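You operate a simulated robot arm through the tools that you are given. There is no shell and no other tool. Be economical: measure what you need, move in short steps, check, and stop when the job is done.

You are at the controls of a simulated robot arm. One attempt, no reset.

TASK
Strip the extractor for cleaning: hose coupling and nozzle off, lid open.
Fine: switch off first; stand both on top of the coolant station; leave the filter in.
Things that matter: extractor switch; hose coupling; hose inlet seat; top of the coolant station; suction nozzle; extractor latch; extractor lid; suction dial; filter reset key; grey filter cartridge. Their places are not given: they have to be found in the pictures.

It is judged by the outcome, as a careful person would: the job done as asked, and still so three seconds after it is handed in. It fails if anything else is knocked over, pushed out of place, dropped, spilled or broken. Lids that push on must go on centred and level and be pressed home; caps that screw on are set level and turned clockwise until they are tight.

THE ROBOT
A 6-joint arm with a two-finger parallel gripper, fixed in place. Base frame: the origin is at the foot of the arm, x ahead of it, y to its left, z up. Readings come in m, rad, newtons and seconds.
Its first joint turns from -1.152 to 1.152 rad. Payload 2.7 kg.
The TCP is the grasp point between the finger pads, 0.023 m short of the fingertips. In the tool frame z runs along the fingers and y along their closing line. The gripper opens to 0.094 m. The fingers are 0.038 m wide and 0.01 m thick; the gripper's body (0.054 by 0.096 m) begins 0.039 m behind the TCP.
Orientation is that of the tool frame in the base frame, as a unit quaternion [w, x, y, z]. With the fingers straight down and closing along the base's y, the tool's x points along the base's -x, its y along +y and its z along -z.

THE INTERFACE
- The arm moves only by the tool move_arm. Its argument "steps" is one flat list of numbers, 7 for each row, row after row: the shift along the tool's x, y, z in m, then the turn, a rotation vector about the tool's x, y, z in rad, then the opening, from 0 (shut) to 1 (fully open). In form: [dx, dy, dz, wx, wy, wz, claw, dx, dy, dz, wx, wy, wz, claw, ...]. A call has 1 to 8 rows; each row is the pose to reach, as a shift and turn from the pose commanded when the call began, along the tool's axes at that moment. Rows are played at 5 a second. More than 0.05 m and 0.15 rad between two rows, or a gripper value outside its range, and nothing of the call is played. A pose out of reach is approached as far as the arm can. The call stops where the force on the tool passes 90 N (or 10 N more than at its start, if that is more) or the arm is blocked; 0.2 s more then pass. Each finger travels about 0.045 m/s and halts on what it meets, pressing with about 44 N; the grip force reading is that of the motor and also rises with nothing between the fingers. The clock runs only during rows and for 0.2 s after the last one: add rows that repeat a pose to give the fingers time. The reply holds the time, the measured pose of the TCP, the force on the tool along the base axes, the opening and the grip force, in the units named above and with some noise.
- Cameras (640 x 400 px; columns grow to the right, rows downward): "scene" is fixed at [0.0916, -0.4556, 1.4036]; the picture's right is [0.65, -0.76, 0.00], its down [-0.43, -0.37, -0.82] and it looks along [0.63, 0.53, -0.57] (base axes); focal length 275 px, centre (320, 200). "wrist" rides on the gripper at [-0.039, 0, -0.044] in the tool frame; the picture's right is [0.00, -1.00, 0.00], its down [0.97, 0.00, -0.24] and it looks along [0.24, 0.00, 0.97] (tool axes); focal length 218 px, centre (320, 200).
- camera(camera): a new picture of that camera. The clock stands still meanwhile.
- point_at(camera, pixels): there is no depth. For up to 12 entries [column, row, z] of the newest picture of that camera ("zoom" is the newest enlarged one), the place [x, y] in the base frame at which the ray of that pixel passes the height z, good to about 0.003 m, but the place of the scene camera against the robot may be out by one fixed shift of up to 0.018 m in any direction. The clock stands still meanwhile.
- inspect(camera, box): a new picture of the part [left, top, right, bottom] of that camera's present view, enlarged. The clock stands still meanwhile.
- job_done(): hands the job in; it is judged then, once.

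Work in short steps. Measure before you move; look again where a grasp or a placing could have gone wrong, and mend it. You have 80 turns and 46 pictures in all, those below and enlarged ones among them. Open the gripper and draw the arm clear of the work before you hand the job in, unless the task says otherwise; then end with one line.

The tools are called after "Request:" as name(argument=value, ...) on one line, values as JSON. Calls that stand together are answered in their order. move_arm: Moves the arm, as the interface text tells. Its arguments: {"type":"object","properties":{"steps":{"type":"array"}},"required":["steps"]} The other tools are called the same way: camera (camera) takes a picture; point_at (camera, pixels) gives the place at which the rays of pixels pass given heights; inspect (camera, box) takes an enlarged picture of a part of a camera's view; job_done () hands the job in.

At the start:

```text
clock: 0.0
position: [0.3431, -0.0233, 1.2041]
tool_rot: [0.0, -0.001, 1.0, 0.001]
force: [-0.7, 0.3, -0.1]
opening: 0.0939
gripper_force: 0.0
```

scene: 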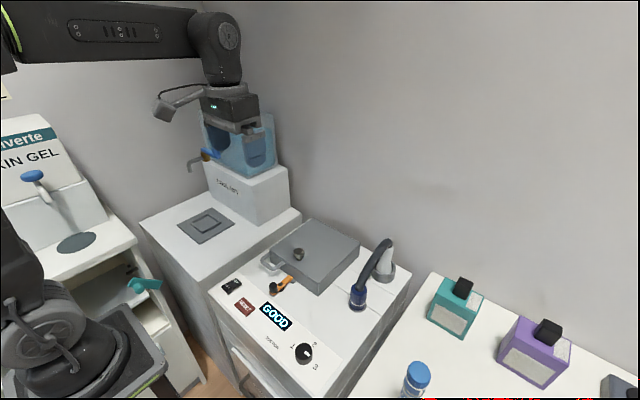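
wrist: 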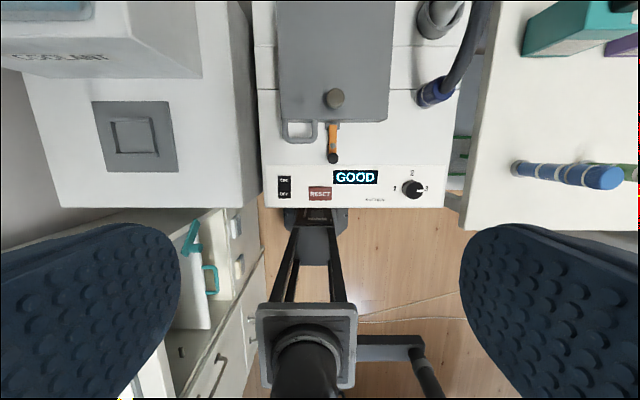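

The extractor is around scene (300,300), with the coolant station to its left. I'll enlarge both views to identify the parts.

Request:
inspect(camera="scene", box=[200, 200, 440, 380])

Request:
inspect(camera="wrist", box=[240, 0, 500, 220])

Request:
inspect(camera="scene", box=[120, 80, 320, 260])

```text
2.22 times, centred on (320, 290) of scene
```

zoom: 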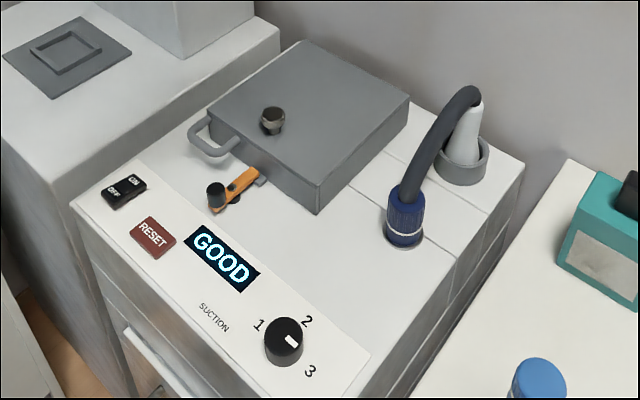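

```text
1.82 times, centred on (370, 110) of wrist
```

zoom: 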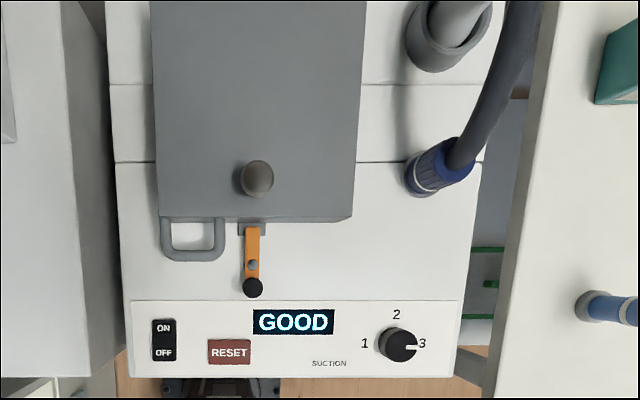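

```text
2.22 times, centred on (220, 170) of scene
```

zoom: 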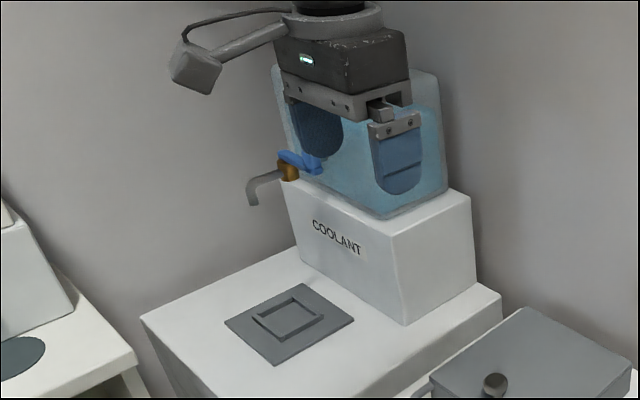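

The orange latch, lid, blue coupling, white nozzle cone in a grey cup, switch, reset key and dial are all visible. I record wrist rays for the first view (z 0.68 and 0.9), and then I'll shift forward to triangulate.

Request:
point_at(camera="wrist", pixels=[[285, 187, 0.7], [285, 187, 0.9], [413, 189, 0.9], [333, 158, 0.9], [335, 98, 0.9], [432, 95, 0.9], [440, 15, 0.9], [135, 137, 0.9], [267, 207, 0.9], [320, 193, 0.9]])

Request:
move_arm(steps=[-0.04, 0, 0, 0, 0, 0, 1, -0.08, 0, 0, 0, 0, 0, 1, -0.12, 0, 0, 0, 0, 0, 1, -0.12, 0, 0, 0, 0, 0, 1])

Request:
camera(camera="wrist")

```text
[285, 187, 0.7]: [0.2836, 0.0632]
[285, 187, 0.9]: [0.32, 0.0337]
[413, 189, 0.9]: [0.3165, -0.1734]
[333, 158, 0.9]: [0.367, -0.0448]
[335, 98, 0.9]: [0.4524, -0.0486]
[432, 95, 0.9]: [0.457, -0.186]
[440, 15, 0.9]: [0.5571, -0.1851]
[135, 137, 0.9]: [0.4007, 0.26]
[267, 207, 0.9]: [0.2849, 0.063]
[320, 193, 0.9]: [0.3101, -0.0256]
```

```text
clock: 1.0
position: [0.4668, -0.026, 1.2019]
tool_rot: [0.0, 0.001, 1.0, 0.0]
force: [0.4, -0.6, -0.4]
opening: 0.0939
gripper_force: 0.1
```

```text
40 pictures are left
```

wrist: 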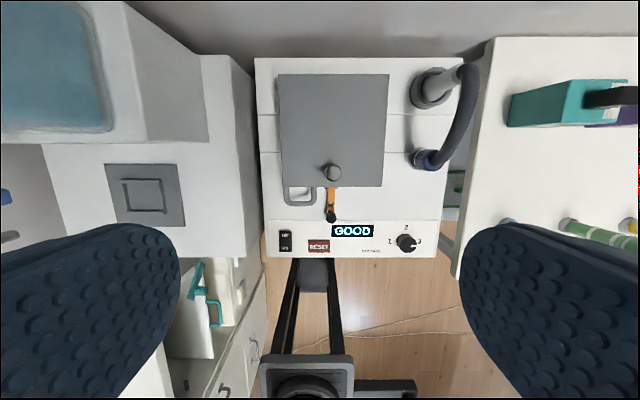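

The hose arcs from the coupling (425,158) to the nozzle top (463,75). I take a zoom and rays to triangulate heights.

Request:
inspect(camera="wrist", box=[380, 40, 500, 180])

Request:
point_at(camera="wrist", pixels=[[285, 241, 0.9], [285, 241, 0.8], [407, 243, 0.9], [331, 216, 0.9], [332, 172, 0.9], [432, 160, 0.9], [424, 158, 0.9], [145, 195, 0.9], [145, 195, 0.8], [319, 246, 0.9], [267, 258, 0.9], [432, 90, 0.9]])

```text
2.86 times, centred on (440, 110) of wrist
```

zoom: 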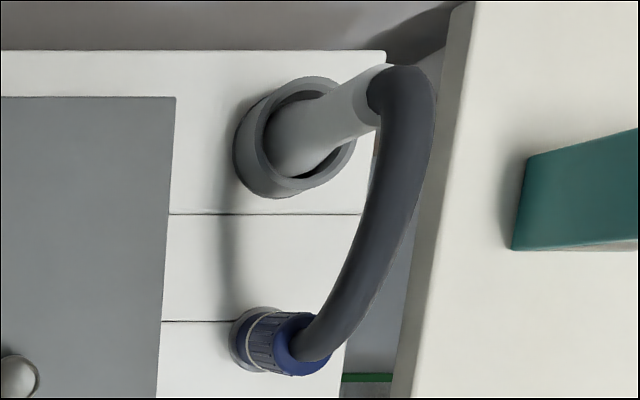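

```text
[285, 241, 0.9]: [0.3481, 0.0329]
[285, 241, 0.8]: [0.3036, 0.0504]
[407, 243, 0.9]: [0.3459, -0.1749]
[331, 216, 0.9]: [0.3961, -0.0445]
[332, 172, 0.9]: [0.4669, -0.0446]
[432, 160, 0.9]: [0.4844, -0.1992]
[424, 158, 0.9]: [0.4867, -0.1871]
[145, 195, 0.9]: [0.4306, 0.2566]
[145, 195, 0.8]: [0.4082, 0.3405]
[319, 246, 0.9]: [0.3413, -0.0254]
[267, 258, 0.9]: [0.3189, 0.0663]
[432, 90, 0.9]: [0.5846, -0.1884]
```

Triangulated: switch ≈(0.300,0.050,0.793), latch knob ≈(0.362,-0.051), lid knob ≈(0.462,-0.052,0.854), dial ≈(0.296,-0.22), coupling ≈(0.48,-0.237), nozzle cup ≈(0.607,-0.235), station pad ≈(0.406,0.347,0.79). I'll go down for a close look.

Request:
move_arm(steps=[0.02, 0.0, 0.045, 0, 0, 0, 1, 0.04, 0.0, 0.09, 0, 0, 0, 1, 0.066, 0.0, 0.13, 0, 0, 0, 1, 0.066, 0.0, 0.17, 0, 0, 0, 1, 0.066, 0.0, 0.2, 0, 0, 0, 1, 0.066, 0.0, 0.2, 0, 0, 0, 1])

Request:
camera(camera="wrist")

Request:
inspect(camera="scene", box=[260, 230, 410, 330])

```text
clock: 2.4
position: [0.4002, -0.0237, 1.0056]
tool_rot: [0.001, 0.0, 1.0, 0.001]
force: [-0.9, -0.2, -0.6]
opening: 0.094
gripper_force: 0.1
```

```text
38 pictures are left
```

wrist: 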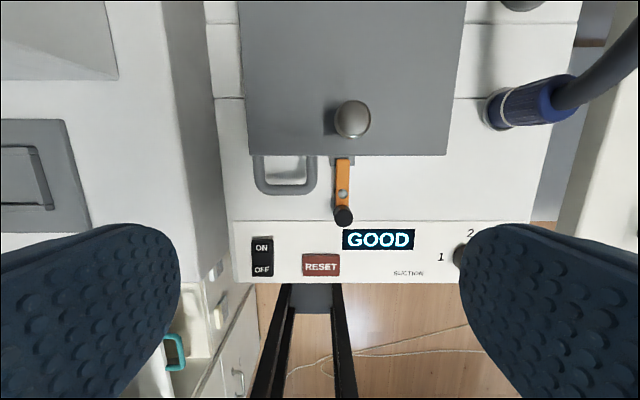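

```text
4.00 times, centred on (335, 280) of scene
```

zoom: 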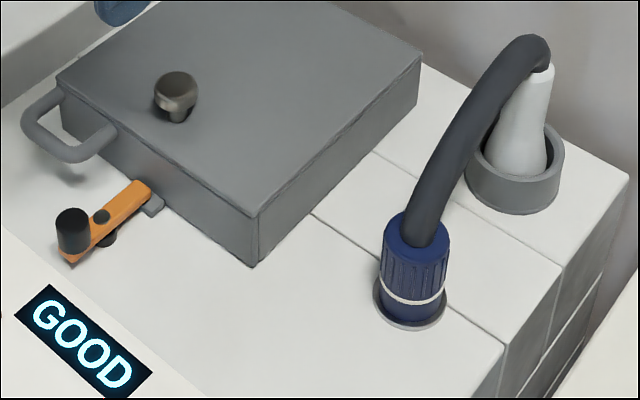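

The latch is a swing bar: pivot (341,194), knob (343,216), far end over a small keeper (342,160). I measure the details.

Request:
point_at(camera="wrist", pixels=[[262, 270, 0.795], [262, 247, 0.795], [343, 216, 0.825], [343, 216, 0.8], [341, 194, 0.81], [342, 160, 0.81], [285, 190, 0.82], [262, 175, 0.82], [352, 120, 0.88], [497, 110, 0.79], [248, 155, 0.84], [450, 155, 0.84]])

Request:
inspect(camera="wrist", box=[230, 140, 390, 290])

```text
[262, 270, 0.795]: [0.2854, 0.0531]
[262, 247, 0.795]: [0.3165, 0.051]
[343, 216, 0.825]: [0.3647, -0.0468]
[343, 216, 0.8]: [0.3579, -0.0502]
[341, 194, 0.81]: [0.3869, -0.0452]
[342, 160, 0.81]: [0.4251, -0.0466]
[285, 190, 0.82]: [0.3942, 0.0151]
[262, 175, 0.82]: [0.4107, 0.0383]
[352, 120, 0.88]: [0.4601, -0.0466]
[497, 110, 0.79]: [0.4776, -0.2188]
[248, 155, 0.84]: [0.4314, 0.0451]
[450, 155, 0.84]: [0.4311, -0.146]
```

```text
2.67 times, centred on (310, 215) of wrist
```

zoom: 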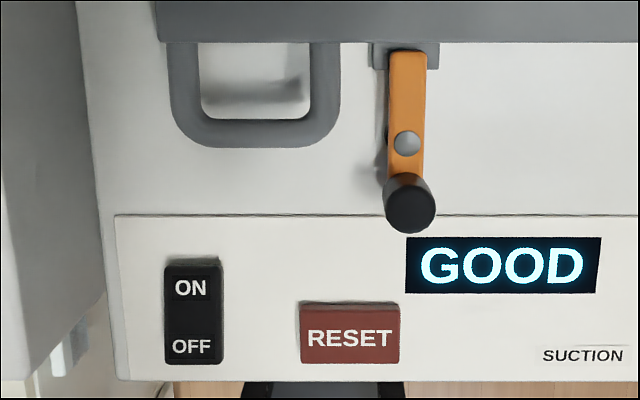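

The OFF half is at about (0.286,0.053). I close the gripper and move to just above it, with the finger's front edge short of the rocker's centre.

Request:
move_arm(steps=[0.03, 0.02, 0.02, 0, 0, 0, 0, 0.06, 0.04, 0.05, 0, 0, 0, 0, 0.09, 0.06, 0.08, 0, 0, 0, 0, 0.12, 0.0757, 0.11, 0, 0, 0, 0, 0.121, 0.0757, 0.14, 0, 0, 0, 0, 0.121, 0.0757, 0.155, 0, 0, 0, 0, 0.121, 0.0757, 0.155, 0, 0, 0, 0, 0.121, 0.0757, 0.155, 0, 0, 0, 0])

Request:
inspect(camera="scene", box=[190, 230, 340, 330])

```text
clock: 4.2
position: [0.277, 0.0509, 0.8473]
tool_rot: [0.001, 0.0, 1.0, 0.001]
force: [0.7, 0.5, -0.3]
opening: 0.0001
gripper_force: 42.6
```

```text
4.00 times, centred on (265, 280) of scene
```

zoom: 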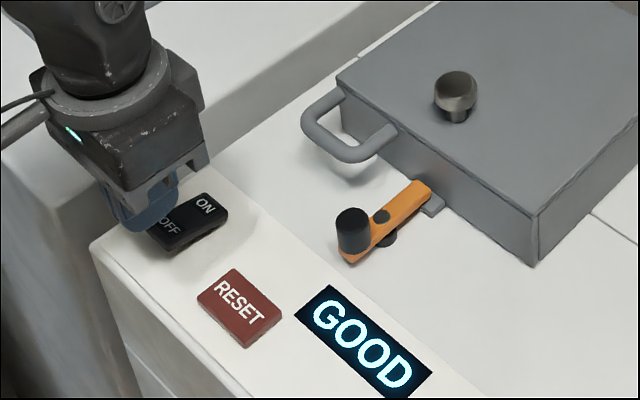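

The closed fingers are right above the OFF end. I press straight down in small steps.

Request:
move_arm(steps=[0, 0, 0.01, 0, 0, 0, 0, 0, 0, 0.018, 0, 0, 0, 0, 0, 0, 0.023, 0, 0, 0, 0, 0, 0, 0.027, 0, 0, 0, 0, 0, 0, 0.031, 0, 0, 0, 0, 0, 0, 0.035, 0, 0, 0, 0])

Request:
inspect(camera="scene", box=[190, 230, 340, 330])

```text
clock: 5.3
position: [0.2755, 0.0492, 0.8231]
tool_rot: [-0.001, -0.001, 1.0, 0.0]
force: [-10.4, 0.6, 24.2]
opening: 0.0002
gripper_force: 42.7
stopped in row 5: the force on the tool passed its limit (the readings are from after the stop); the commanded pose is now the measured one
```

```text
4.00 times, centred on (265, 280) of scene
```

zoom: 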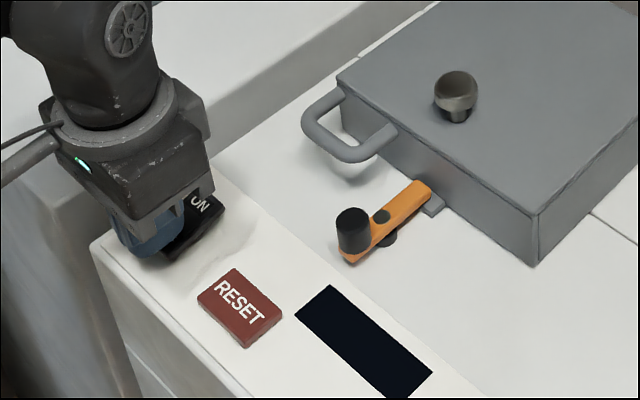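

The display went dark, so the extractor is off. I rise and move above the coupling for a look.

Request:
move_arm(steps=[0, 0, -0.045, 0, 0, 0, 0, 0, 0, -0.09, 0, 0, 0, 0.3, 0, -0.03, -0.13, 0, 0, 0, 0.5, -0.025, -0.06, -0.15, 0, 0, 0, 1, -0.05, -0.095, -0.17, 0, 0, 0, 1, -0.075, -0.13, -0.19, 0, 0, 0, 1, -0.1, -0.165, -0.197, 0, 0, 0, 1, -0.125, -0.2, -0.197, 0, 0, 0, 1])

Request:
move_arm(steps=[-0.025, -0.03, 0, 0, 0, 0, 1, -0.05, -0.06, 0, 0, 0, 0, 1, -0.085, -0.084, 0, 0, 0, 0, 1, -0.085, -0.084, 0, 0, 0, 0, 1, -0.085, -0.084, 0, 0, 0, 0, 1])

Request:
camera(camera="wrist")

```text
clock: 7.1
position: [0.4044, -0.147, 1.0183]
tool_rot: [0.0, 0.0, 1.0, 0.0]
force: [0.2, 0.0, -1.3]
opening: 0.0941
gripper_force: 0.1
```

```text
clock: 8.3
position: [0.4885, -0.236, 1.02]
tool_rot: [0.0, 0.001, 1.0, 0.0]
force: [-0.5, 0.2, -0.4]
opening: 0.0938
gripper_force: 0.1
```

```text
33 pictures are left
```

wrist: 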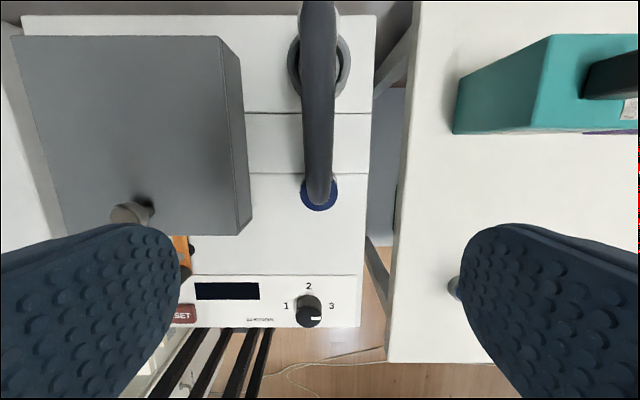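

The coupling top is at (319,192) and the nozzle cup at (320,65); the hose runs in the x–z plane toward +x. I need a tilted approach from the -x side; I get rays for positions.

Request:
point_at(camera="wrist", pixels=[[319, 193, 0.86], [319, 193, 0.8], [319, 209, 0.86], [302, 193, 0.86], [338, 193, 0.86], [320, 65, 0.82], [320, 65, 0.79], [372, 200, 0.79], [376, 20, 0.79], [246, 230, 0.85]])

Request:
inspect(camera="wrist", box=[250, 0, 390, 220])

Request:
inspect(camera="scene", box=[330, 220, 420, 320])

```text
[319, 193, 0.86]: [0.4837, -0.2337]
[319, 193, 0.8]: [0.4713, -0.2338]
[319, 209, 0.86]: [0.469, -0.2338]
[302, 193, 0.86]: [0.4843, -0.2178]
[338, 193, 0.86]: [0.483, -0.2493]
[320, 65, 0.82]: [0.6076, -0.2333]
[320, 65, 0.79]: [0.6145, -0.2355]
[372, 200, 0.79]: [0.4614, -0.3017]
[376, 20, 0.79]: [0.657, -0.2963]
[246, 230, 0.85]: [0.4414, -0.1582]
```

```text
1.82 times, centred on (320, 110) of wrist
```

zoom: 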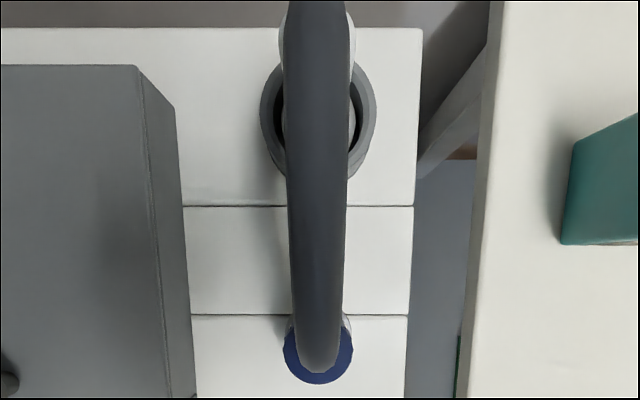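

```text
4.00 times, centred on (375, 270) of scene
```

zoom: 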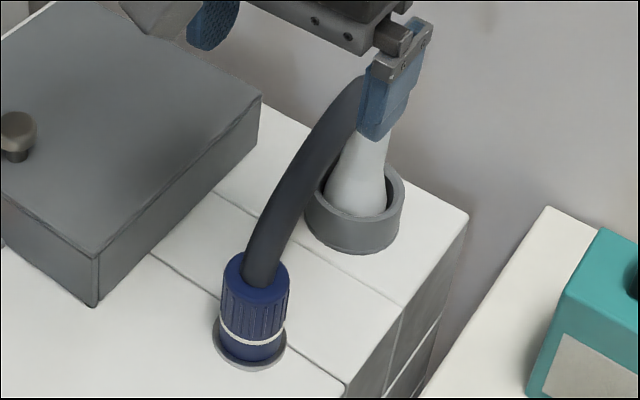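

The coupling is ≈0.034 wide at (0.484,-0.234). Before tilting I check in the scene picture where the box on the wrist bracket sits.

Request:
inspect(camera="scene", box=[220, 20, 460, 330])

```text
1.29 times, centred on (340, 175) of scene
```

zoom: 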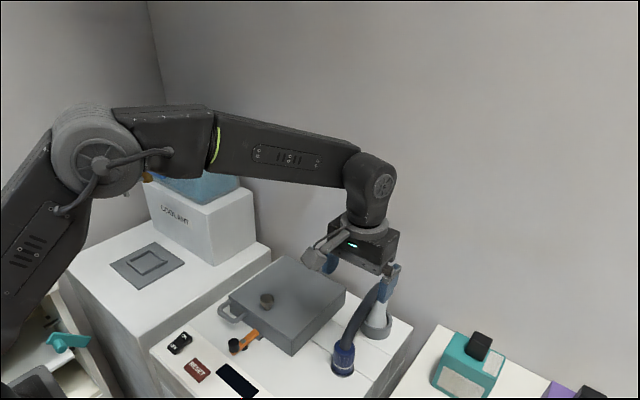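

The box sits on tool +x, so tilting now would put it into the panel. I'll turn the tool 180° about its axis first (box then faces up when tilting), backing off to x≈0.39 meanwhile.

Request:
move_arm(steps=[0.02, 0, 0, 0, 0, 0.15, 1, 0.04, 0, 0, 0, 0, 0.3, 1, 0.06, 0, 0, 0, 0, 0.45, 1, 0.08, 0, 0, 0, 0, 0.6, 1, 0.1, 0, 0, 0, 0, 0.75, 1, 0.1, 0, 0, 0, 0, 0.9, 1, 0.1, 0, 0, 0, 0, 1.05, 1, 0.1, 0, 0, 0, 0, 1.2, 1])

Request:
move_arm(steps=[0, 0, 0, 0, 0, 0.15, 1, 0, 0, 0, 0, 0, 0.3, 1, 0, 0, 0, 0, 0, 0.45, 1, 0, 0, 0, 0, 0, 0.6, 1, 0, 0, 0, 0, 0, 0.75, 1, 0, 0, 0, 0, 0, 0.9, 1, 0, 0, 0, 0, 0, 1.05, 1, 0, 0, 0, 0, 0, 1.2, 1])

Request:
move_arm(steps=[0, 0, 0, 0, 0, 0.15, 1, 0, 0, 0, 0, 0, 0.3, 1, 0, 0, 0, 0, 0, 0.45, 1, 0, 0, 0, 0, 0, 0.6, 1, 0, 0, 0, 0, 0, 0.7416, 1, 0, 0, 0, 0, 0, 0.7416, 1])

```text
clock: 10.1
position: [0.3863, -0.2347, 1.0189]
tool_rot: [0.0, 0.565, 0.825, 0.0]
force: [-0.5, 0.9, 0.0]
opening: 0.0941
gripper_force: 0.1
```

```text
clock: 11.9
position: [0.3869, -0.2339, 1.0193]
tool_rot: [0.0, 0.932, 0.361, 0.0]
force: [-0.3, 0.3, 0.3]
opening: 0.0939
gripper_force: 0.1
```

```text
clock: 13.3
position: [0.3872, -0.2339, 1.0193]
tool_rot: [0.0, 1.0, -0.001, 0.0]
force: [-0.1, -0.4, 0.2]
opening: 0.0938
gripper_force: 0.0
```

Flipped. Now I tilt forward 1.0 rad, lowering a little.

Request:
move_arm(steps=[0, 0, 0.01, 0, 0.145, 0, 1, 0, 0, 0.02, 0, 0.29, 0, 1, 0, 0, 0.03, 0, 0.435, 0, 1, 0, 0, 0.05, 0, 0.58, 0, 1, 0, 0, 0.07, 0, 0.725, 0, 1, 0, 0, 0.08, 0, 0.87, 0, 1, 0, 0, 0.09, 0, 1.0, 0, 1, 0, 0, 0.09, 0, 1.0, 0, 1])

Request:
camera(camera="wrist")

Request:
camera(camera="scene")

```text
clock: 15.1
position: [0.3861, -0.2345, 0.9296]
tool_rot: [0.0, 0.877, -0.001, 0.48]
force: [0.6, 0.7, 0.1]
opening: 0.0938
gripper_force: 0.1
```

```text
29 pictures are left
```

wrist: 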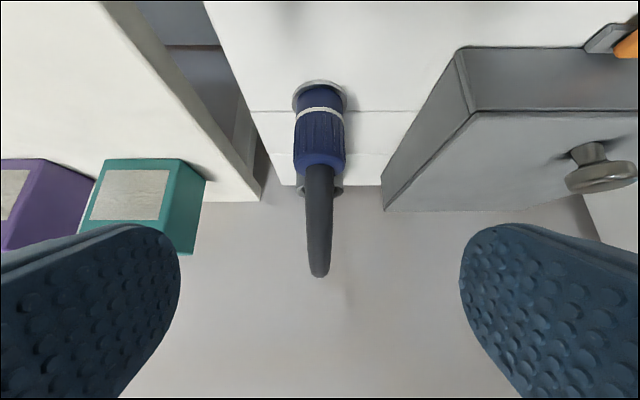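

```text
28 pictures are left
```

scene: 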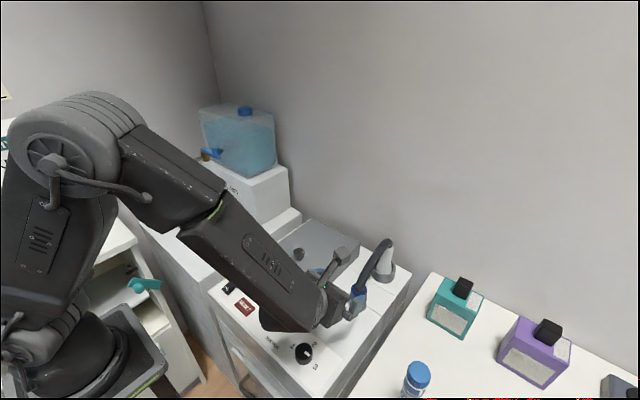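

The coupling is centred between the fingers: base ring (319,92), shoulder (320,165) (the picture is upside down). I compute x from base and the height of the shoulder.

Request:
point_at(camera="wrist", pixels=[[319, 84, 0.795], [319, 108, 0.81], [319, 108, 0.82], [320, 157, 0.85], [320, 157, 0.86], [320, 168, 0.85], [320, 168, 0.86], [295, 145, 0.84], [345, 145, 0.84]])

```text
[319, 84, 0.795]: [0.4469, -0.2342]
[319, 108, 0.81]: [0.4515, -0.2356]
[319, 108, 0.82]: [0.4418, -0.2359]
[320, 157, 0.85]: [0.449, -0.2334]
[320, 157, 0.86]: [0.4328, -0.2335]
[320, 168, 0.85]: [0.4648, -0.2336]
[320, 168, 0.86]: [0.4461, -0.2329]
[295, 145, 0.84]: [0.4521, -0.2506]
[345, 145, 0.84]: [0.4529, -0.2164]
```

The coupling centre is ≈(0.470,-0.234), with its top at ≈0.85. I approach along the tool axis to TCP (0.470,-0.234,0.832) and stop before closing.

Request:
move_arm(steps=[-0.02, 0, 0.02, 0, 0, 0, 1, -0.037, 0, 0.045, 0, 0, 0, 1, -0.037, 0, 0.07, 0, 0, 0, 1, -0.037, 0, 0.095, 0, 0, 0, 1, -0.037, 0, 0.11, 0, 0, 0, 1, -0.037, 0, 0.1235, 0, 0, 0, 1, -0.037, 0, 0.1235, 0, 0, 0, 1])

Request:
inspect(camera="scene", box=[280, 210, 430, 330])

```text
clock: 16.7
position: [0.4708, -0.2358, 0.8291]
tool_rot: [0.0, 0.878, -0.001, 0.48]
force: [-0.2, 0.4, -0.6]
opening: 0.0935
gripper_force: 0.1
```

```text
3.33 times, centred on (355, 270) of scene
```

zoom: 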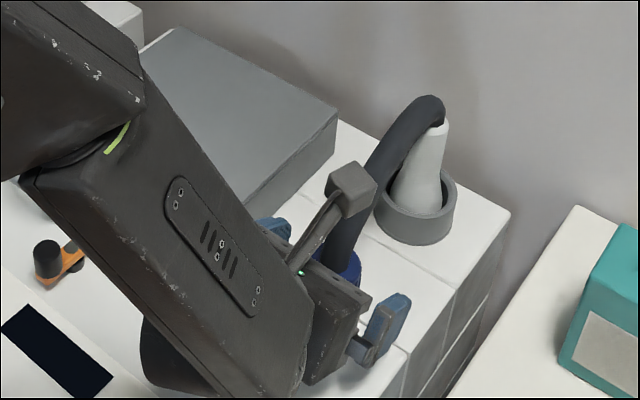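

No contact so far; the fingers straddle the coupling. I close and let the fingers settle.

Request:
move_arm(steps=[0, 0, 0, 0, 0, 0, 0.2, 0, 0, 0, 0, 0, 0, 0, 0, 0, 0, 0, 0, 0, 0, 0, 0, 0, 0, 0, 0, 0, 0, 0, 0, 0, 0, 0, 0, 0, 0, 0, 0, 0, 0, 0, 0, 0, 0, 0, 0, 0, 0])

```text
clock: 18.3
position: [0.4716, -0.2343, 0.8308]
tool_rot: [-0.001, 0.878, 0.001, 0.479]
force: [-0.1, -2.7, 1.0]
opening: 0.0385
gripper_force: 44.0
```

Gripped at 38.5 mm. I pull straight up in small increments (base +z = tool (0.84,0,-0.54)).

Request:
move_arm(steps=[0.0042, 0, -0.0027, 0, 0, 0, 0, 0.0084, 0, -0.0054, 0, 0, 0, 0, 0.0126, 0, -0.0081, 0, 0, 0, 0, 0.0168, 0, -0.0108, 0, 0, 0, 0, 0.021, 0, -0.0135, 0, 0, 0, 0, 0.0252, 0, -0.0162, 0, 0, 0, 0, 0.0252, 0, -0.0162, 0, 0, 0, 0])

Request:
inspect(camera="scene", box=[280, 200, 430, 320])

```text
clock: 19.9
position: [0.4715, -0.2337, 0.8609]
tool_rot: [-0.001, 0.878, 0.001, 0.479]
force: [0.4, 0.0, -0.5]
opening: 0.0384
gripper_force: 44.5
```

```text
3.33 times, centred on (355, 260) of scene
```

zoom: 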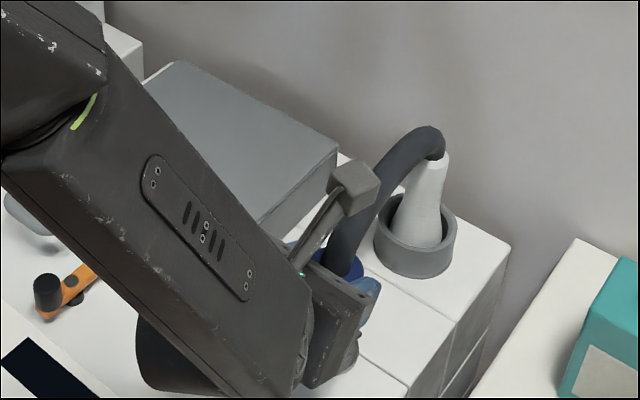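

The coupling lifted freely (blue body higher, force ~0), and the hose bends with it. I raise it further to z≈0.97 and check what the hose and nozzle do.

Request:
move_arm(steps=[0.0168, 0, -0.0108, 0, 0, 0, 0, 0.0337, 0, -0.0216, 0, 0, 0, 0, 0.0505, 0, -0.0324, 0, 0, 0, 0, 0.0673, 0, -0.0432, 0, 0, 0, 0, 0.0926, 0, -0.0594, 0, 0, 0, 0, 0.0926, 0, -0.0594, 0, 0, 0, 0])

Request:
inspect(camera="scene", box=[240, 140, 450, 320])

```text
clock: 21.3
position: [0.4714, -0.2331, 0.9733]
tool_rot: [0.0, 0.877, 0.0, 0.48]
force: [-0.8, 0.6, -0.4]
opening: 0.0387
gripper_force: 43.8
```

```text
2.22 times, centred on (345, 230) of scene
```

zoom: 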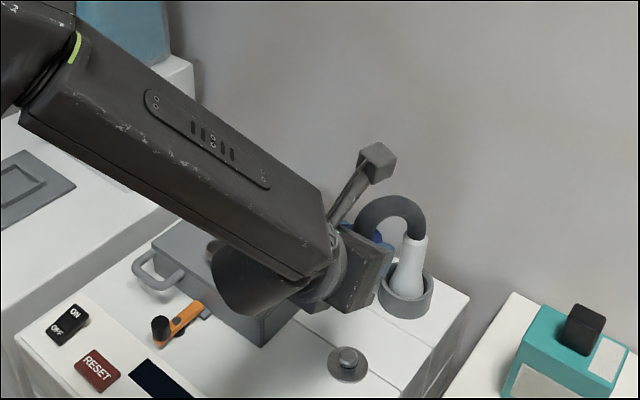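

Nozzle stays, hose flexes and the inlet spigot is bare. I move 0.12 m in +y and check the hose again.

Request:
move_arm(steps=[0, -0.03, 0, 0, 0, 0, 0, 0, -0.06, 0, 0, 0, 0, 0, 0, -0.09, 0, 0, 0, 0, 0, 0, -0.12, 0, 0, 0, 0, 0, 0, -0.12, 0, 0, 0, 0, 0])

Request:
inspect(camera="scene", box=[240, 140, 450, 320])

```text
clock: 22.5
position: [0.4713, -0.117, 0.9684]
tool_rot: [0.0, 0.877, 0.0, 0.48]
force: [0.8, -0.2, 0.0]
opening: 0.0388
gripper_force: 44.7
```

```text
2.22 times, centred on (345, 230) of scene
```

zoom: 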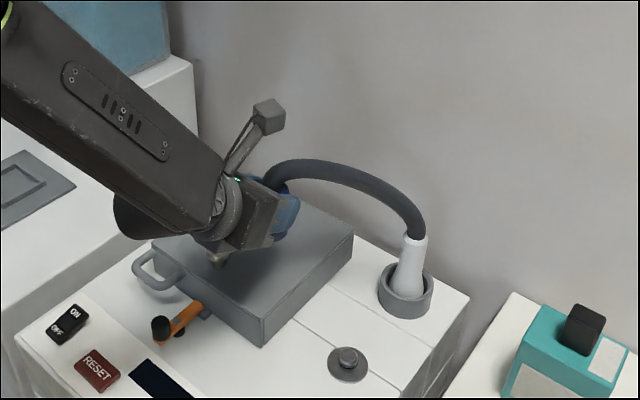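

The hose just lengthens and carries no force, and the nozzle is steady. I continue toward the station in +y, watching force.

Request:
move_arm(steps=[0, -0.03, 0, 0, 0, 0, 0, 0, -0.06, 0, 0, 0, 0, 0, 0, -0.09, 0, 0, 0, 0, 0, 0, -0.12, 0, 0, 0, 0, 0, 0, -0.15, 0, 0, 0, 0, 0, 0, -0.15, 0, 0, 0, 0, 0])

Request:
camera(camera="scene")

Request:
camera(camera="wrist")

```text
clock: 23.9
position: [0.4721, 0.0086, 0.978]
tool_rot: [-0.009, 0.878, 0.005, 0.478]
force: [0.9, 0.1, 0.1]
opening: 0.0384
gripper_force: 43.4
out of reach, approached as far as the arm can: row 4, 5, 6
```

```text
23 pictures are left
```

scene: 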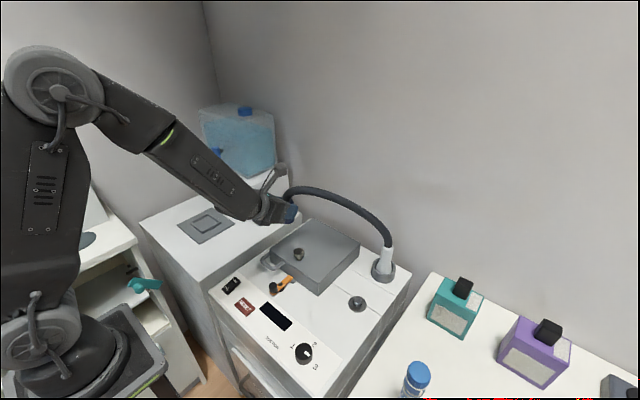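

```text
22 pictures are left
```

wrist: 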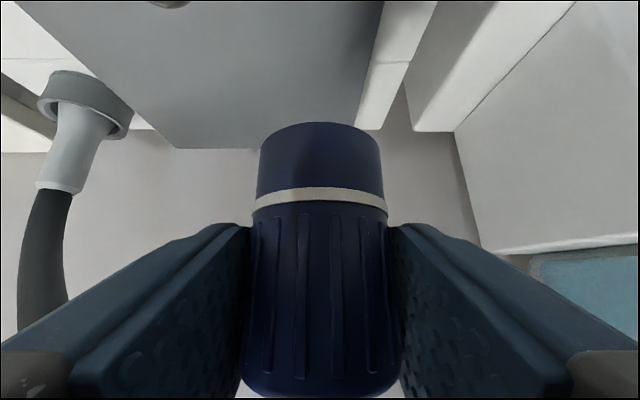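

The arm hit a wrist singularity (forearm and tool are collinear). I'll turn the tool to the left about base z to stay on the same branch. First I measure the station top from the scene picture.

Request:
point_at(camera="scene", pixels=[[140, 220, 0.79], [212, 288, 0.79], [300, 210, 0.79], [250, 228, 0.79], [208, 195, 0.79], [236, 222, 0.79], [207, 207, 0.79], [204, 244, 0.79], [358, 303, 0.8], [230, 286, 0.793], [178, 224, 0.79], [384, 272, 0.8]])

```text
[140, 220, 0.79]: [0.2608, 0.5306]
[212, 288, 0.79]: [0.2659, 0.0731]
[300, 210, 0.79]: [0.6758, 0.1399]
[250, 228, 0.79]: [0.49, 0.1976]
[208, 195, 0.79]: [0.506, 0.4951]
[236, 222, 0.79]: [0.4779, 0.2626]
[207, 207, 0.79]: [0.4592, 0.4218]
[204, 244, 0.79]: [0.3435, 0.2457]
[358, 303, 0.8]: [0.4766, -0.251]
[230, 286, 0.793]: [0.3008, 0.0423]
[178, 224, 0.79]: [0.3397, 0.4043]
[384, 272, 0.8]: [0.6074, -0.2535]
```

Corrected with the known seat, the station top spans x 0.27–0.67, y 0.09–0.54, with the pad at y>0.26 and the tower at x>0.48. I'll stand the coupling at about (0.43,0.20). First I yaw 0.75 rad left, backing off slightly.

Request:
move_arm(steps=[-0.005, 0.015, -0.008, 0.1262, 0, -0.081, 0, -0.01, 0.03, -0.016, 0.2525, 0, -0.1621, 0, -0.016, 0.04, -0.025, 0.3787, 0, -0.2431, 0, -0.0216, 0.04, -0.0337, 0.5049, 0, -0.3242, 0, -0.0216, 0.04, -0.0337, 0.6311, 0, -0.4052, 0, -0.0216, 0.04, -0.0337, 0.6311, 0, -0.4052, 0])

```text
clock: 25.3
position: [0.4321, -0.0298, 0.9786]
tool_rot: [-0.176, 0.816, 0.322, 0.446]
force: [-0.8, 0.1, -1.0]
opening: 0.0384
gripper_force: 44.0
```

The yaw is clean. I translate to above (0.40,0.20) at the same height.

Request:
move_arm(steps=[0.012, -0.0317, 0.0187, 0, 0, 0, 0, 0.024, -0.0633, 0.0374, 0, 0, 0, 0, 0.036, -0.095, 0.0561, 0, 0, 0, 0, 0.048, -0.1267, 0.0748, 0, 0, 0, 0, 0.06, -0.1583, 0.0935, 0, 0, 0, 0, 0.072, -0.19, 0.1122, 0, 0, 0, 0, 0.072, -0.19, 0.1122, 0, 0, 0, 0])

Request:
camera(camera="scene")

Request:
camera(camera="wrist")

```text
clock: 26.9
position: [0.3981, 0.2006, 0.9794]
tool_rot: [-0.176, 0.817, 0.322, 0.446]
force: [0.2, 0.4, -0.9]
opening: 0.0386
gripper_force: 44.5
```

```text
21 pictures are left
```

scene: 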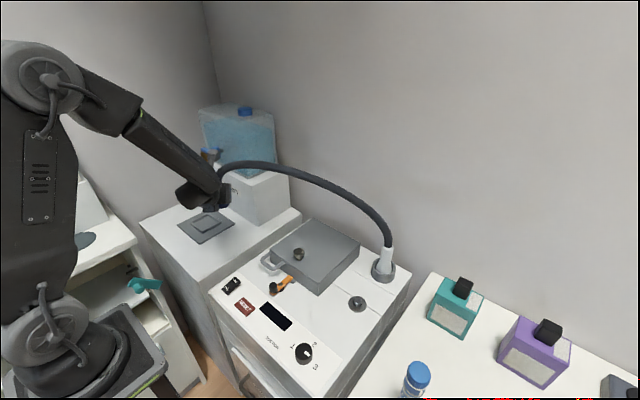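

```text
20 pictures are left
```

wrist: 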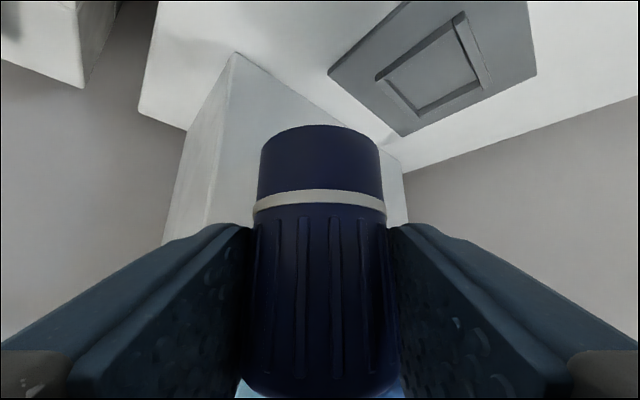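

The tower's base corner shows at wrist (235,52) and the pad corners at (328,72) and (400,137). I check their real positions against my placing spot.

Request:
point_at(camera="wrist", pixels=[[235, 52, 0.79], [328, 72, 0.79], [402, 137, 0.79], [400, 2, 0.79], [138, 110, 0.79], [158, 2, 0.79], [320, 125, 0.93]])

```text
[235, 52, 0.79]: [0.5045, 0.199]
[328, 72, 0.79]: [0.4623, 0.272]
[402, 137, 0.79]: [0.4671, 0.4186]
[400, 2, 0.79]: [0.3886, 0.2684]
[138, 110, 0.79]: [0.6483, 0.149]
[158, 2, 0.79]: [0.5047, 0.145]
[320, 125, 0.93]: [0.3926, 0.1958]
```

The station's top is y>0.147, the tower corner is at (0.505,0.199) and the pad starts at y≈0.27. I adjust to (0.415,0.207) and lower to about 2 cm above contact.

Request:
move_arm(steps=[0.0091, 0.0068, 0.0142, 0, 0, 0, 0, -0.02, 0.0068, 0.0329, 0, 0, 0, 0, -0.05, 0.0068, 0.0522, 0, 0, 0, 0, -0.075, 0.0068, 0.0683, 0, 0, 0, 0, -0.0995, 0.0068, 0.0839, 0, 0, 0, 0, -0.0995, 0.0068, 0.0839, 0, 0, 0, 0])

Request:
move_arm(steps=[-0.0067, 0, 0.0043, 0, 0, 0, 0, -0.0118, 0, 0.0076, 0, 0, 0, 0, -0.0143, 0, 0.0092, 0, 0, 0, 0, -0.0168, 0, 0.0108, 0, 0, 0, 0, -0.0168, 0, 0.0108, 0, 0, 0, 0])

Request:
inspect(camera="scene", box=[150, 150, 330, 290])

Request:
inspect(camera="wrist", box=[180, 0, 460, 240])

```text
clock: 28.3
position: [0.418, 0.2053, 0.8492]
tool_rot: [-0.176, 0.816, 0.322, 0.447]
force: [0.4, 0.0, -1.4]
opening: 0.0385
gripper_force: 43.8
```

```text
clock: 29.5
position: [0.4187, 0.2059, 0.8316]
tool_rot: [-0.176, 0.816, 0.321, 0.447]
force: [0.1, -0.8, 0.1]
opening: 0.0386
gripper_force: 44.4
```

```text
2.86 times, centred on (240, 220) of scene
```

zoom: 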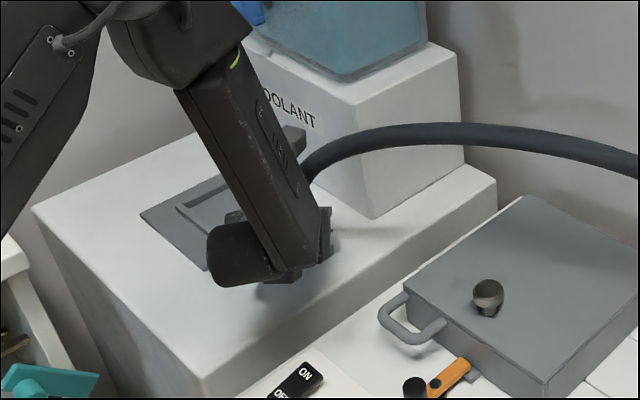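

```text
1.67 times, centred on (320, 120) of wrist
```

zoom: 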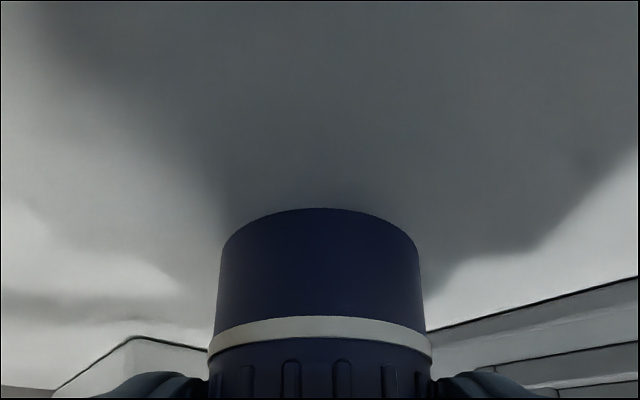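

No contact yet at 0.8316. I lower in 1.5 mm steps until the force shows contact.

Request:
move_arm(steps=[-0.0013, 0, 0.0008, 0, 0, 0, 0, -0.0025, 0, 0.0016, 0, 0, 0, 0, -0.0038, 0, 0.0024, 0, 0, 0, 0, -0.0038, 0, 0.0024, 0, 0, 0, 0])

Request:
move_arm(steps=[-0.0008, 0, 0.0005, 0, 0, 0, 0, -0.0017, 0, 0.0011, 0, 0, 0, 0, -0.0025, 0, 0.0016, 0, 0, 0, 0, -0.0025, 0, 0.0016, 0, 0, 0, 0])

```text
clock: 30.5
position: [0.4181, 0.2059, 0.8274]
tool_rot: [-0.176, 0.816, 0.321, 0.447]
force: [-0.4, 0.1, 5.5]
opening: 0.0386
gripper_force: 43.6
```

```text
clock: 31.5
position: [0.4191, 0.207, 0.8254]
tool_rot: [-0.177, 0.814, 0.322, 0.449]
force: [-10.9, 0.6, 35.6]
opening: 0.0386
gripper_force: 44.3
```

Contact occurred at ≈0.828, and I'm now pressing 36 N. I ease up 2.5 mm and then open the fingers partway.

Request:
move_arm(steps=[0.0021, 0, -0.0013, 0, 0, 0, 0, 0.0021, 0, -0.0013, 0, 0, 0, 0])

Request:
move_arm(steps=[0, 0, 0, 0, 0, 0, 0.5, 0, 0, 0, 0, 0, 0, 0.6, 0, 0, 0, 0, 0, 0, 0.68, 0, 0, 0, 0, 0, 0, 0.68])

Request:
inspect(camera="wrist", box=[180, 0, 460, 240])

```text
clock: 32.1
position: [0.4184, 0.2051, 0.8251]
tool_rot: [-0.175, 0.817, 0.321, 0.446]
force: [3.6, 0.2, 9.6]
opening: 0.0386
gripper_force: 44.1
```

```text
clock: 33.1
position: [0.4188, 0.2077, 0.8262]
tool_rot: [-0.176, 0.816, 0.322, 0.446]
force: [-0.2, 0.6, 0.3]
opening: 0.0639
gripper_force: 0.1
```

```text
1.67 times, centred on (320, 120) of wrist
```

zoom: 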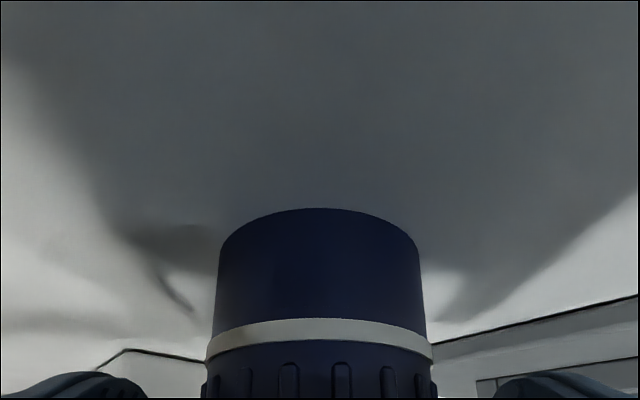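

The coupling stands still after release. I withdraw straight back along the tool axis.

Request:
move_arm(steps=[0, 0, -0.02, 0, 0, 0, 0.68, 0, 0, -0.05, 0, 0, 0, 0.68, 0, 0, -0.09, 0, 0, 0, 0.7, 0, 0, -0.13, 0, 0, 0, 1, 0.03, 0, -0.16, 0, 0, 0, 1, 0.06, 0, -0.17, 0, 0, 0, 1, 0.06, 0, -0.17, 0, 0, 0, 1])

Request:
camera(camera="scene")

```text
clock: 34.7
position: [0.3367, 0.1302, 0.9682]
tool_rot: [-0.176, 0.816, 0.322, 0.446]
force: [0.6, -1.7, -0.9]
opening: 0.0938
gripper_force: 0.1
```

```text
16 pictures are left
```

scene: 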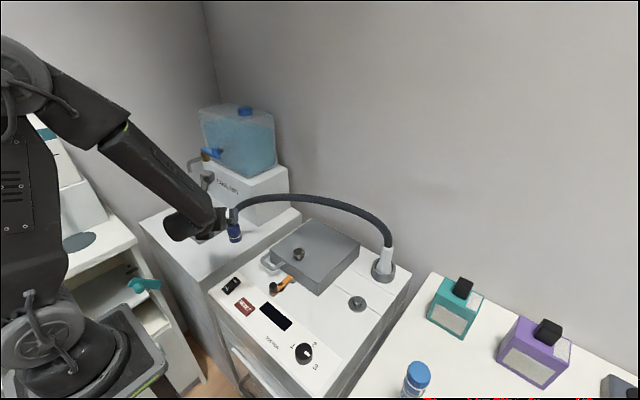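

The coupling stands on the station at scene (235,230), and the hose follows freely to the nozzle. Now I swing back toward the nozzle, turning the yaw back to zero.

Request:
move_arm(steps=[-0.0168, 0.0334, -0.0262, -0.0789, 0, 0.0507, 1, -0.0336, 0.0668, -0.0524, -0.1578, 0, 0.1013, 1, -0.0504, 0.1002, -0.0785, -0.2367, 0, 0.152, 1, -0.0672, 0.1336, -0.1047, -0.3156, 0, 0.2026, 1, -0.0839, 0.1669, -0.1309, -0.3945, 0, 0.2533, 1, -0.1007, 0.2003, -0.157, -0.4733, 0, 0.3039, 1, -0.1175, 0.2337, -0.1832, -0.5522, 0, 0.3546, 1, -0.1343, 0.2671, -0.2094, -0.6311, 0, 0.4052, 1])

Request:
move_arm(steps=[0.02, 0, 0.034, 0, 0, 0, 1, 0.038, 0, 0.068, 0, 0, 0, 1, 0.055, 0, 0.093, 0, 0, 0, 1, 0.055, 0, 0.093, 0, 0, 0, 1])

Request:
camera(camera="wrist")

Request:
inspect(camera="scene", box=[300, 180, 430, 310])

```text
clock: 36.5
position: [0.3355, -0.232, 0.9699]
tool_rot: [0.0, 0.878, -0.001, 0.479]
force: [-0.9, -0.5, -0.5]
opening: 0.0941
gripper_force: 0.0
```

```text
clock: 37.5
position: [0.4424, -0.2328, 0.9673]
tool_rot: [0.0, 0.878, -0.001, 0.479]
force: [0.3, 0.6, 0.5]
opening: 0.0938
gripper_force: 0.0
```

```text
15 pictures are left
```

wrist: 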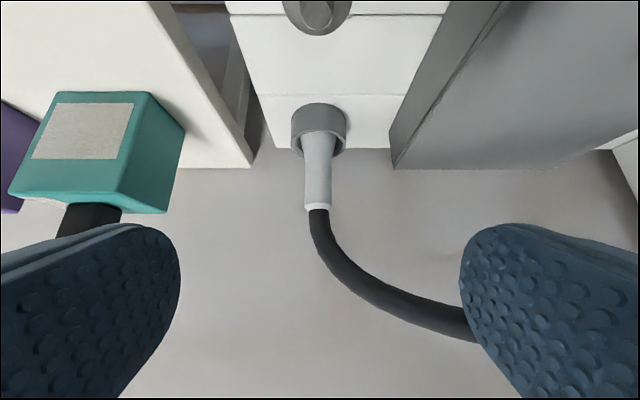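

```text
3.08 times, centred on (365, 245) of scene
```

zoom: 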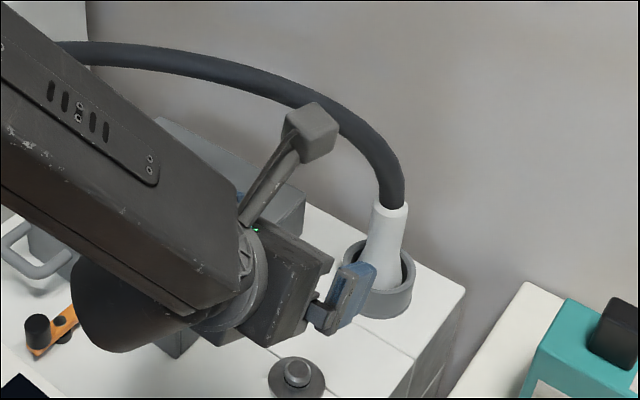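

The nozzle is centred at column ~318, its top at row 207, its cup front base at row 104. I measure position and heights.

Request:
point_at(camera="wrist", pixels=[[319, 105, 0.79], [319, 130, 0.83], [317, 205, 0.91], [317, 205, 0.92], [317, 205, 0.93], [305, 200, 0.91], [330, 200, 0.91], [303, 165, 0.87], [333, 165, 0.87], [319, 150, 0.83], [319, 150, 0.85]])

```text
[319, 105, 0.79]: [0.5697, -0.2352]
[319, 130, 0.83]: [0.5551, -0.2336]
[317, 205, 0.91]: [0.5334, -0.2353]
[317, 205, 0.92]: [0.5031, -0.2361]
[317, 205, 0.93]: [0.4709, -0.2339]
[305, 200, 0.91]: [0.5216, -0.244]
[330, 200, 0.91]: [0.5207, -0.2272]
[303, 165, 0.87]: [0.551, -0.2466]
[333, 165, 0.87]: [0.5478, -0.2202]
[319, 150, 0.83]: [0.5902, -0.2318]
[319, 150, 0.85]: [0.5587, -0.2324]
```

Nozzle ≈(0.602,-0.234): top at ≈0.89, diameter 27–32 mm, cup rim ≈0.827. I approach along the tool axis to TCP (0.602,-0.234,0.870).

Request:
move_arm(steps=[0.0046, 0.001, 0.035, 0, 0, 0, 1, 0.0046, 0.001, 0.07, 0, 0, 0, 1, 0.0046, 0.001, 0.105, 0, 0, 0, 1, 0.0046, 0.001, 0.135, 0, 0, 0, 1, 0.0046, 0.001, 0.16, 0, 0, 0, 1, 0.0046, 0.001, 0.175, 0, 0, 0, 1, 0.0046, 0.001, 0.1867, 0, 0, 0, 1, 0.0046, 0.001, 0.1867, 0, 0, 0, 1])

Request:
inspect(camera="wrist", box=[160, 0, 480, 400])

```text
clock: 39.3
position: [0.6046, -0.233, 0.8675]
tool_rot: [0.0, 0.878, 0.0, 0.479]
force: [-0.9, 0.5, -0.5]
opening: 0.0937
gripper_force: 0.1
```

```text
1.00 times, centred on (320, 200) of wrist
```

zoom: 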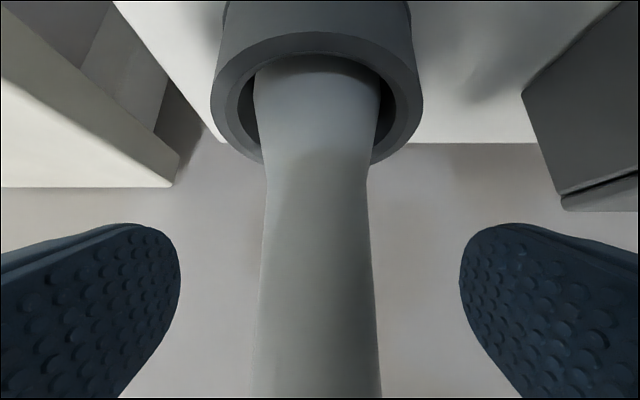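

The neck is centred between the fingers. I close.

Request:
move_arm(steps=[0, 0, 0, 0, 0, 0, 0.2, 0, 0, 0, 0, 0, 0, 0, 0, 0, 0, 0, 0, 0, 0, 0, 0, 0, 0, 0, 0, 0, 0, 0, 0, 0, 0, 0, 0, 0, 0, 0, 0, 0, 0, 0, 0, 0, 0, 0, 0, 0, 0, 0, 0, 0, 0, 0, 0, 0])

Request:
move_arm(steps=[0.0084, 0, -0.0054, 0, 0, 0, 0, 0.0168, 0, -0.0108, 0, 0, 0, 0, 0.0252, 0, -0.0162, 0, 0, 0, 0, 0.0337, 0, -0.0216, 0, 0, 0, 0, 0.0505, 0, -0.0324, 0, 0, 0, 0, 0.0757, 0, -0.0486, 0, 0, 0, 0, 0.0926, 0, -0.0594, 0, 0, 0, 0, 0.0926, 0, -0.0594, 0, 0, 0, 0])

Request:
camera(camera="wrist")

Request:
camera(camera="scene")

```text
clock: 41.1
position: [0.6047, -0.2343, 0.869]
tool_rot: [0.0, 0.878, 0.0, 0.479]
force: [-0.2, 0.4, 0.1]
opening: 0.0288
gripper_force: 43.7
```

```text
clock: 42.9
position: [0.6048, -0.2354, 0.9772]
tool_rot: [0.0, 0.878, 0.0, 0.479]
force: [-0.5, -0.2, -0.6]
opening: 0.0285
gripper_force: 44.1
```

```text
12 pictures are left
```

wrist: 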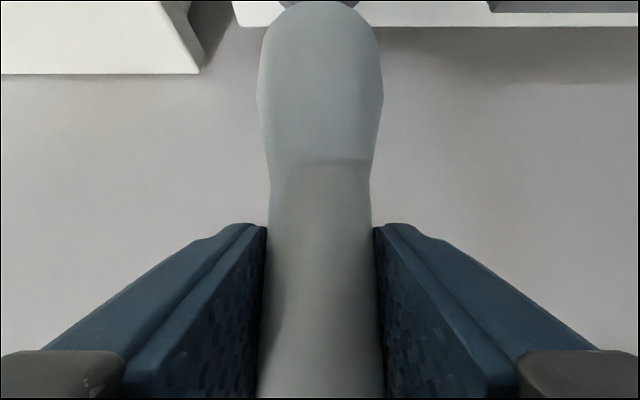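

```text
11 pictures are left
```

scene: 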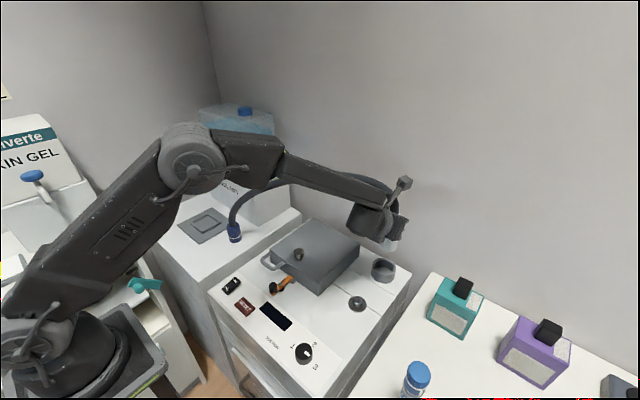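

The nozzle is out of its cup (cup empty at (384,268)), force ~0. I retreat in -x, rising slightly so it clears the lid knob.

Request:
move_arm(steps=[-0.005, 0, -0.045, 0, 0, 0, 0, -0.028, 0, -0.085, 0, 0, 0, 0, -0.053, 0, -0.125, 0, 0, 0, 0, -0.077, 0, -0.163, 0, 0, 0, 0, -0.101, 0, -0.2, 0, 0, 0, 0, -0.1263, 0, -0.2338, 0, 0, 0, 0, -0.1263, 0, -0.2338, 0, 0, 0, 0])

```text
clock: 44.5
position: [0.3416, -0.2332, 0.9988]
tool_rot: [0.0, 0.878, 0.001, 0.479]
force: [0.2, 0.0, -1.2]
opening: 0.0285
gripper_force: 44.6
```

Clear. I swing left 0.36 m while yawing +0.75 rad.

Request:
move_arm(steps=[0, -0.0454, 0, 0.0789, 0, -0.0507, 0, 0, -0.0908, 0, 0.1578, 0, -0.1013, 0, 0, -0.1361, 0, 0.2367, 0, -0.152, 0, 0, -0.1815, 0, 0.3156, 0, -0.2026, 0, 0, -0.2269, 0, 0.3945, 0, -0.2533, 0, 0, -0.2723, 0, 0.4733, 0, -0.3039, 0, 0, -0.3176, 0, 0.5522, 0, -0.3546, 0, 0, -0.363, 0, 0.6311, 0, -0.4052, 0])

Request:
move_arm(steps=[0, 0, 0, 0, 0, 0, 0])

Request:
camera(camera="scene")

```text
clock: 46.3
position: [0.3401, 0.128, 0.9963]
tool_rot: [-0.176, 0.817, 0.322, 0.446]
force: [-0.3, -0.5, 0.2]
opening: 0.029
gripper_force: 44.3
```

```text
clock: 46.7
position: [0.3405, 0.1268, 0.9973]
tool_rot: [-0.175, 0.817, 0.322, 0.446]
force: [-0.3, 1.5, -1.0]
opening: 0.029
gripper_force: 43.7
```

```text
10 pictures are left
```

scene: 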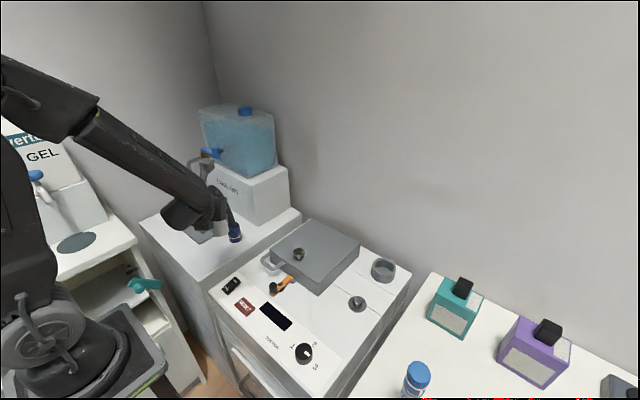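

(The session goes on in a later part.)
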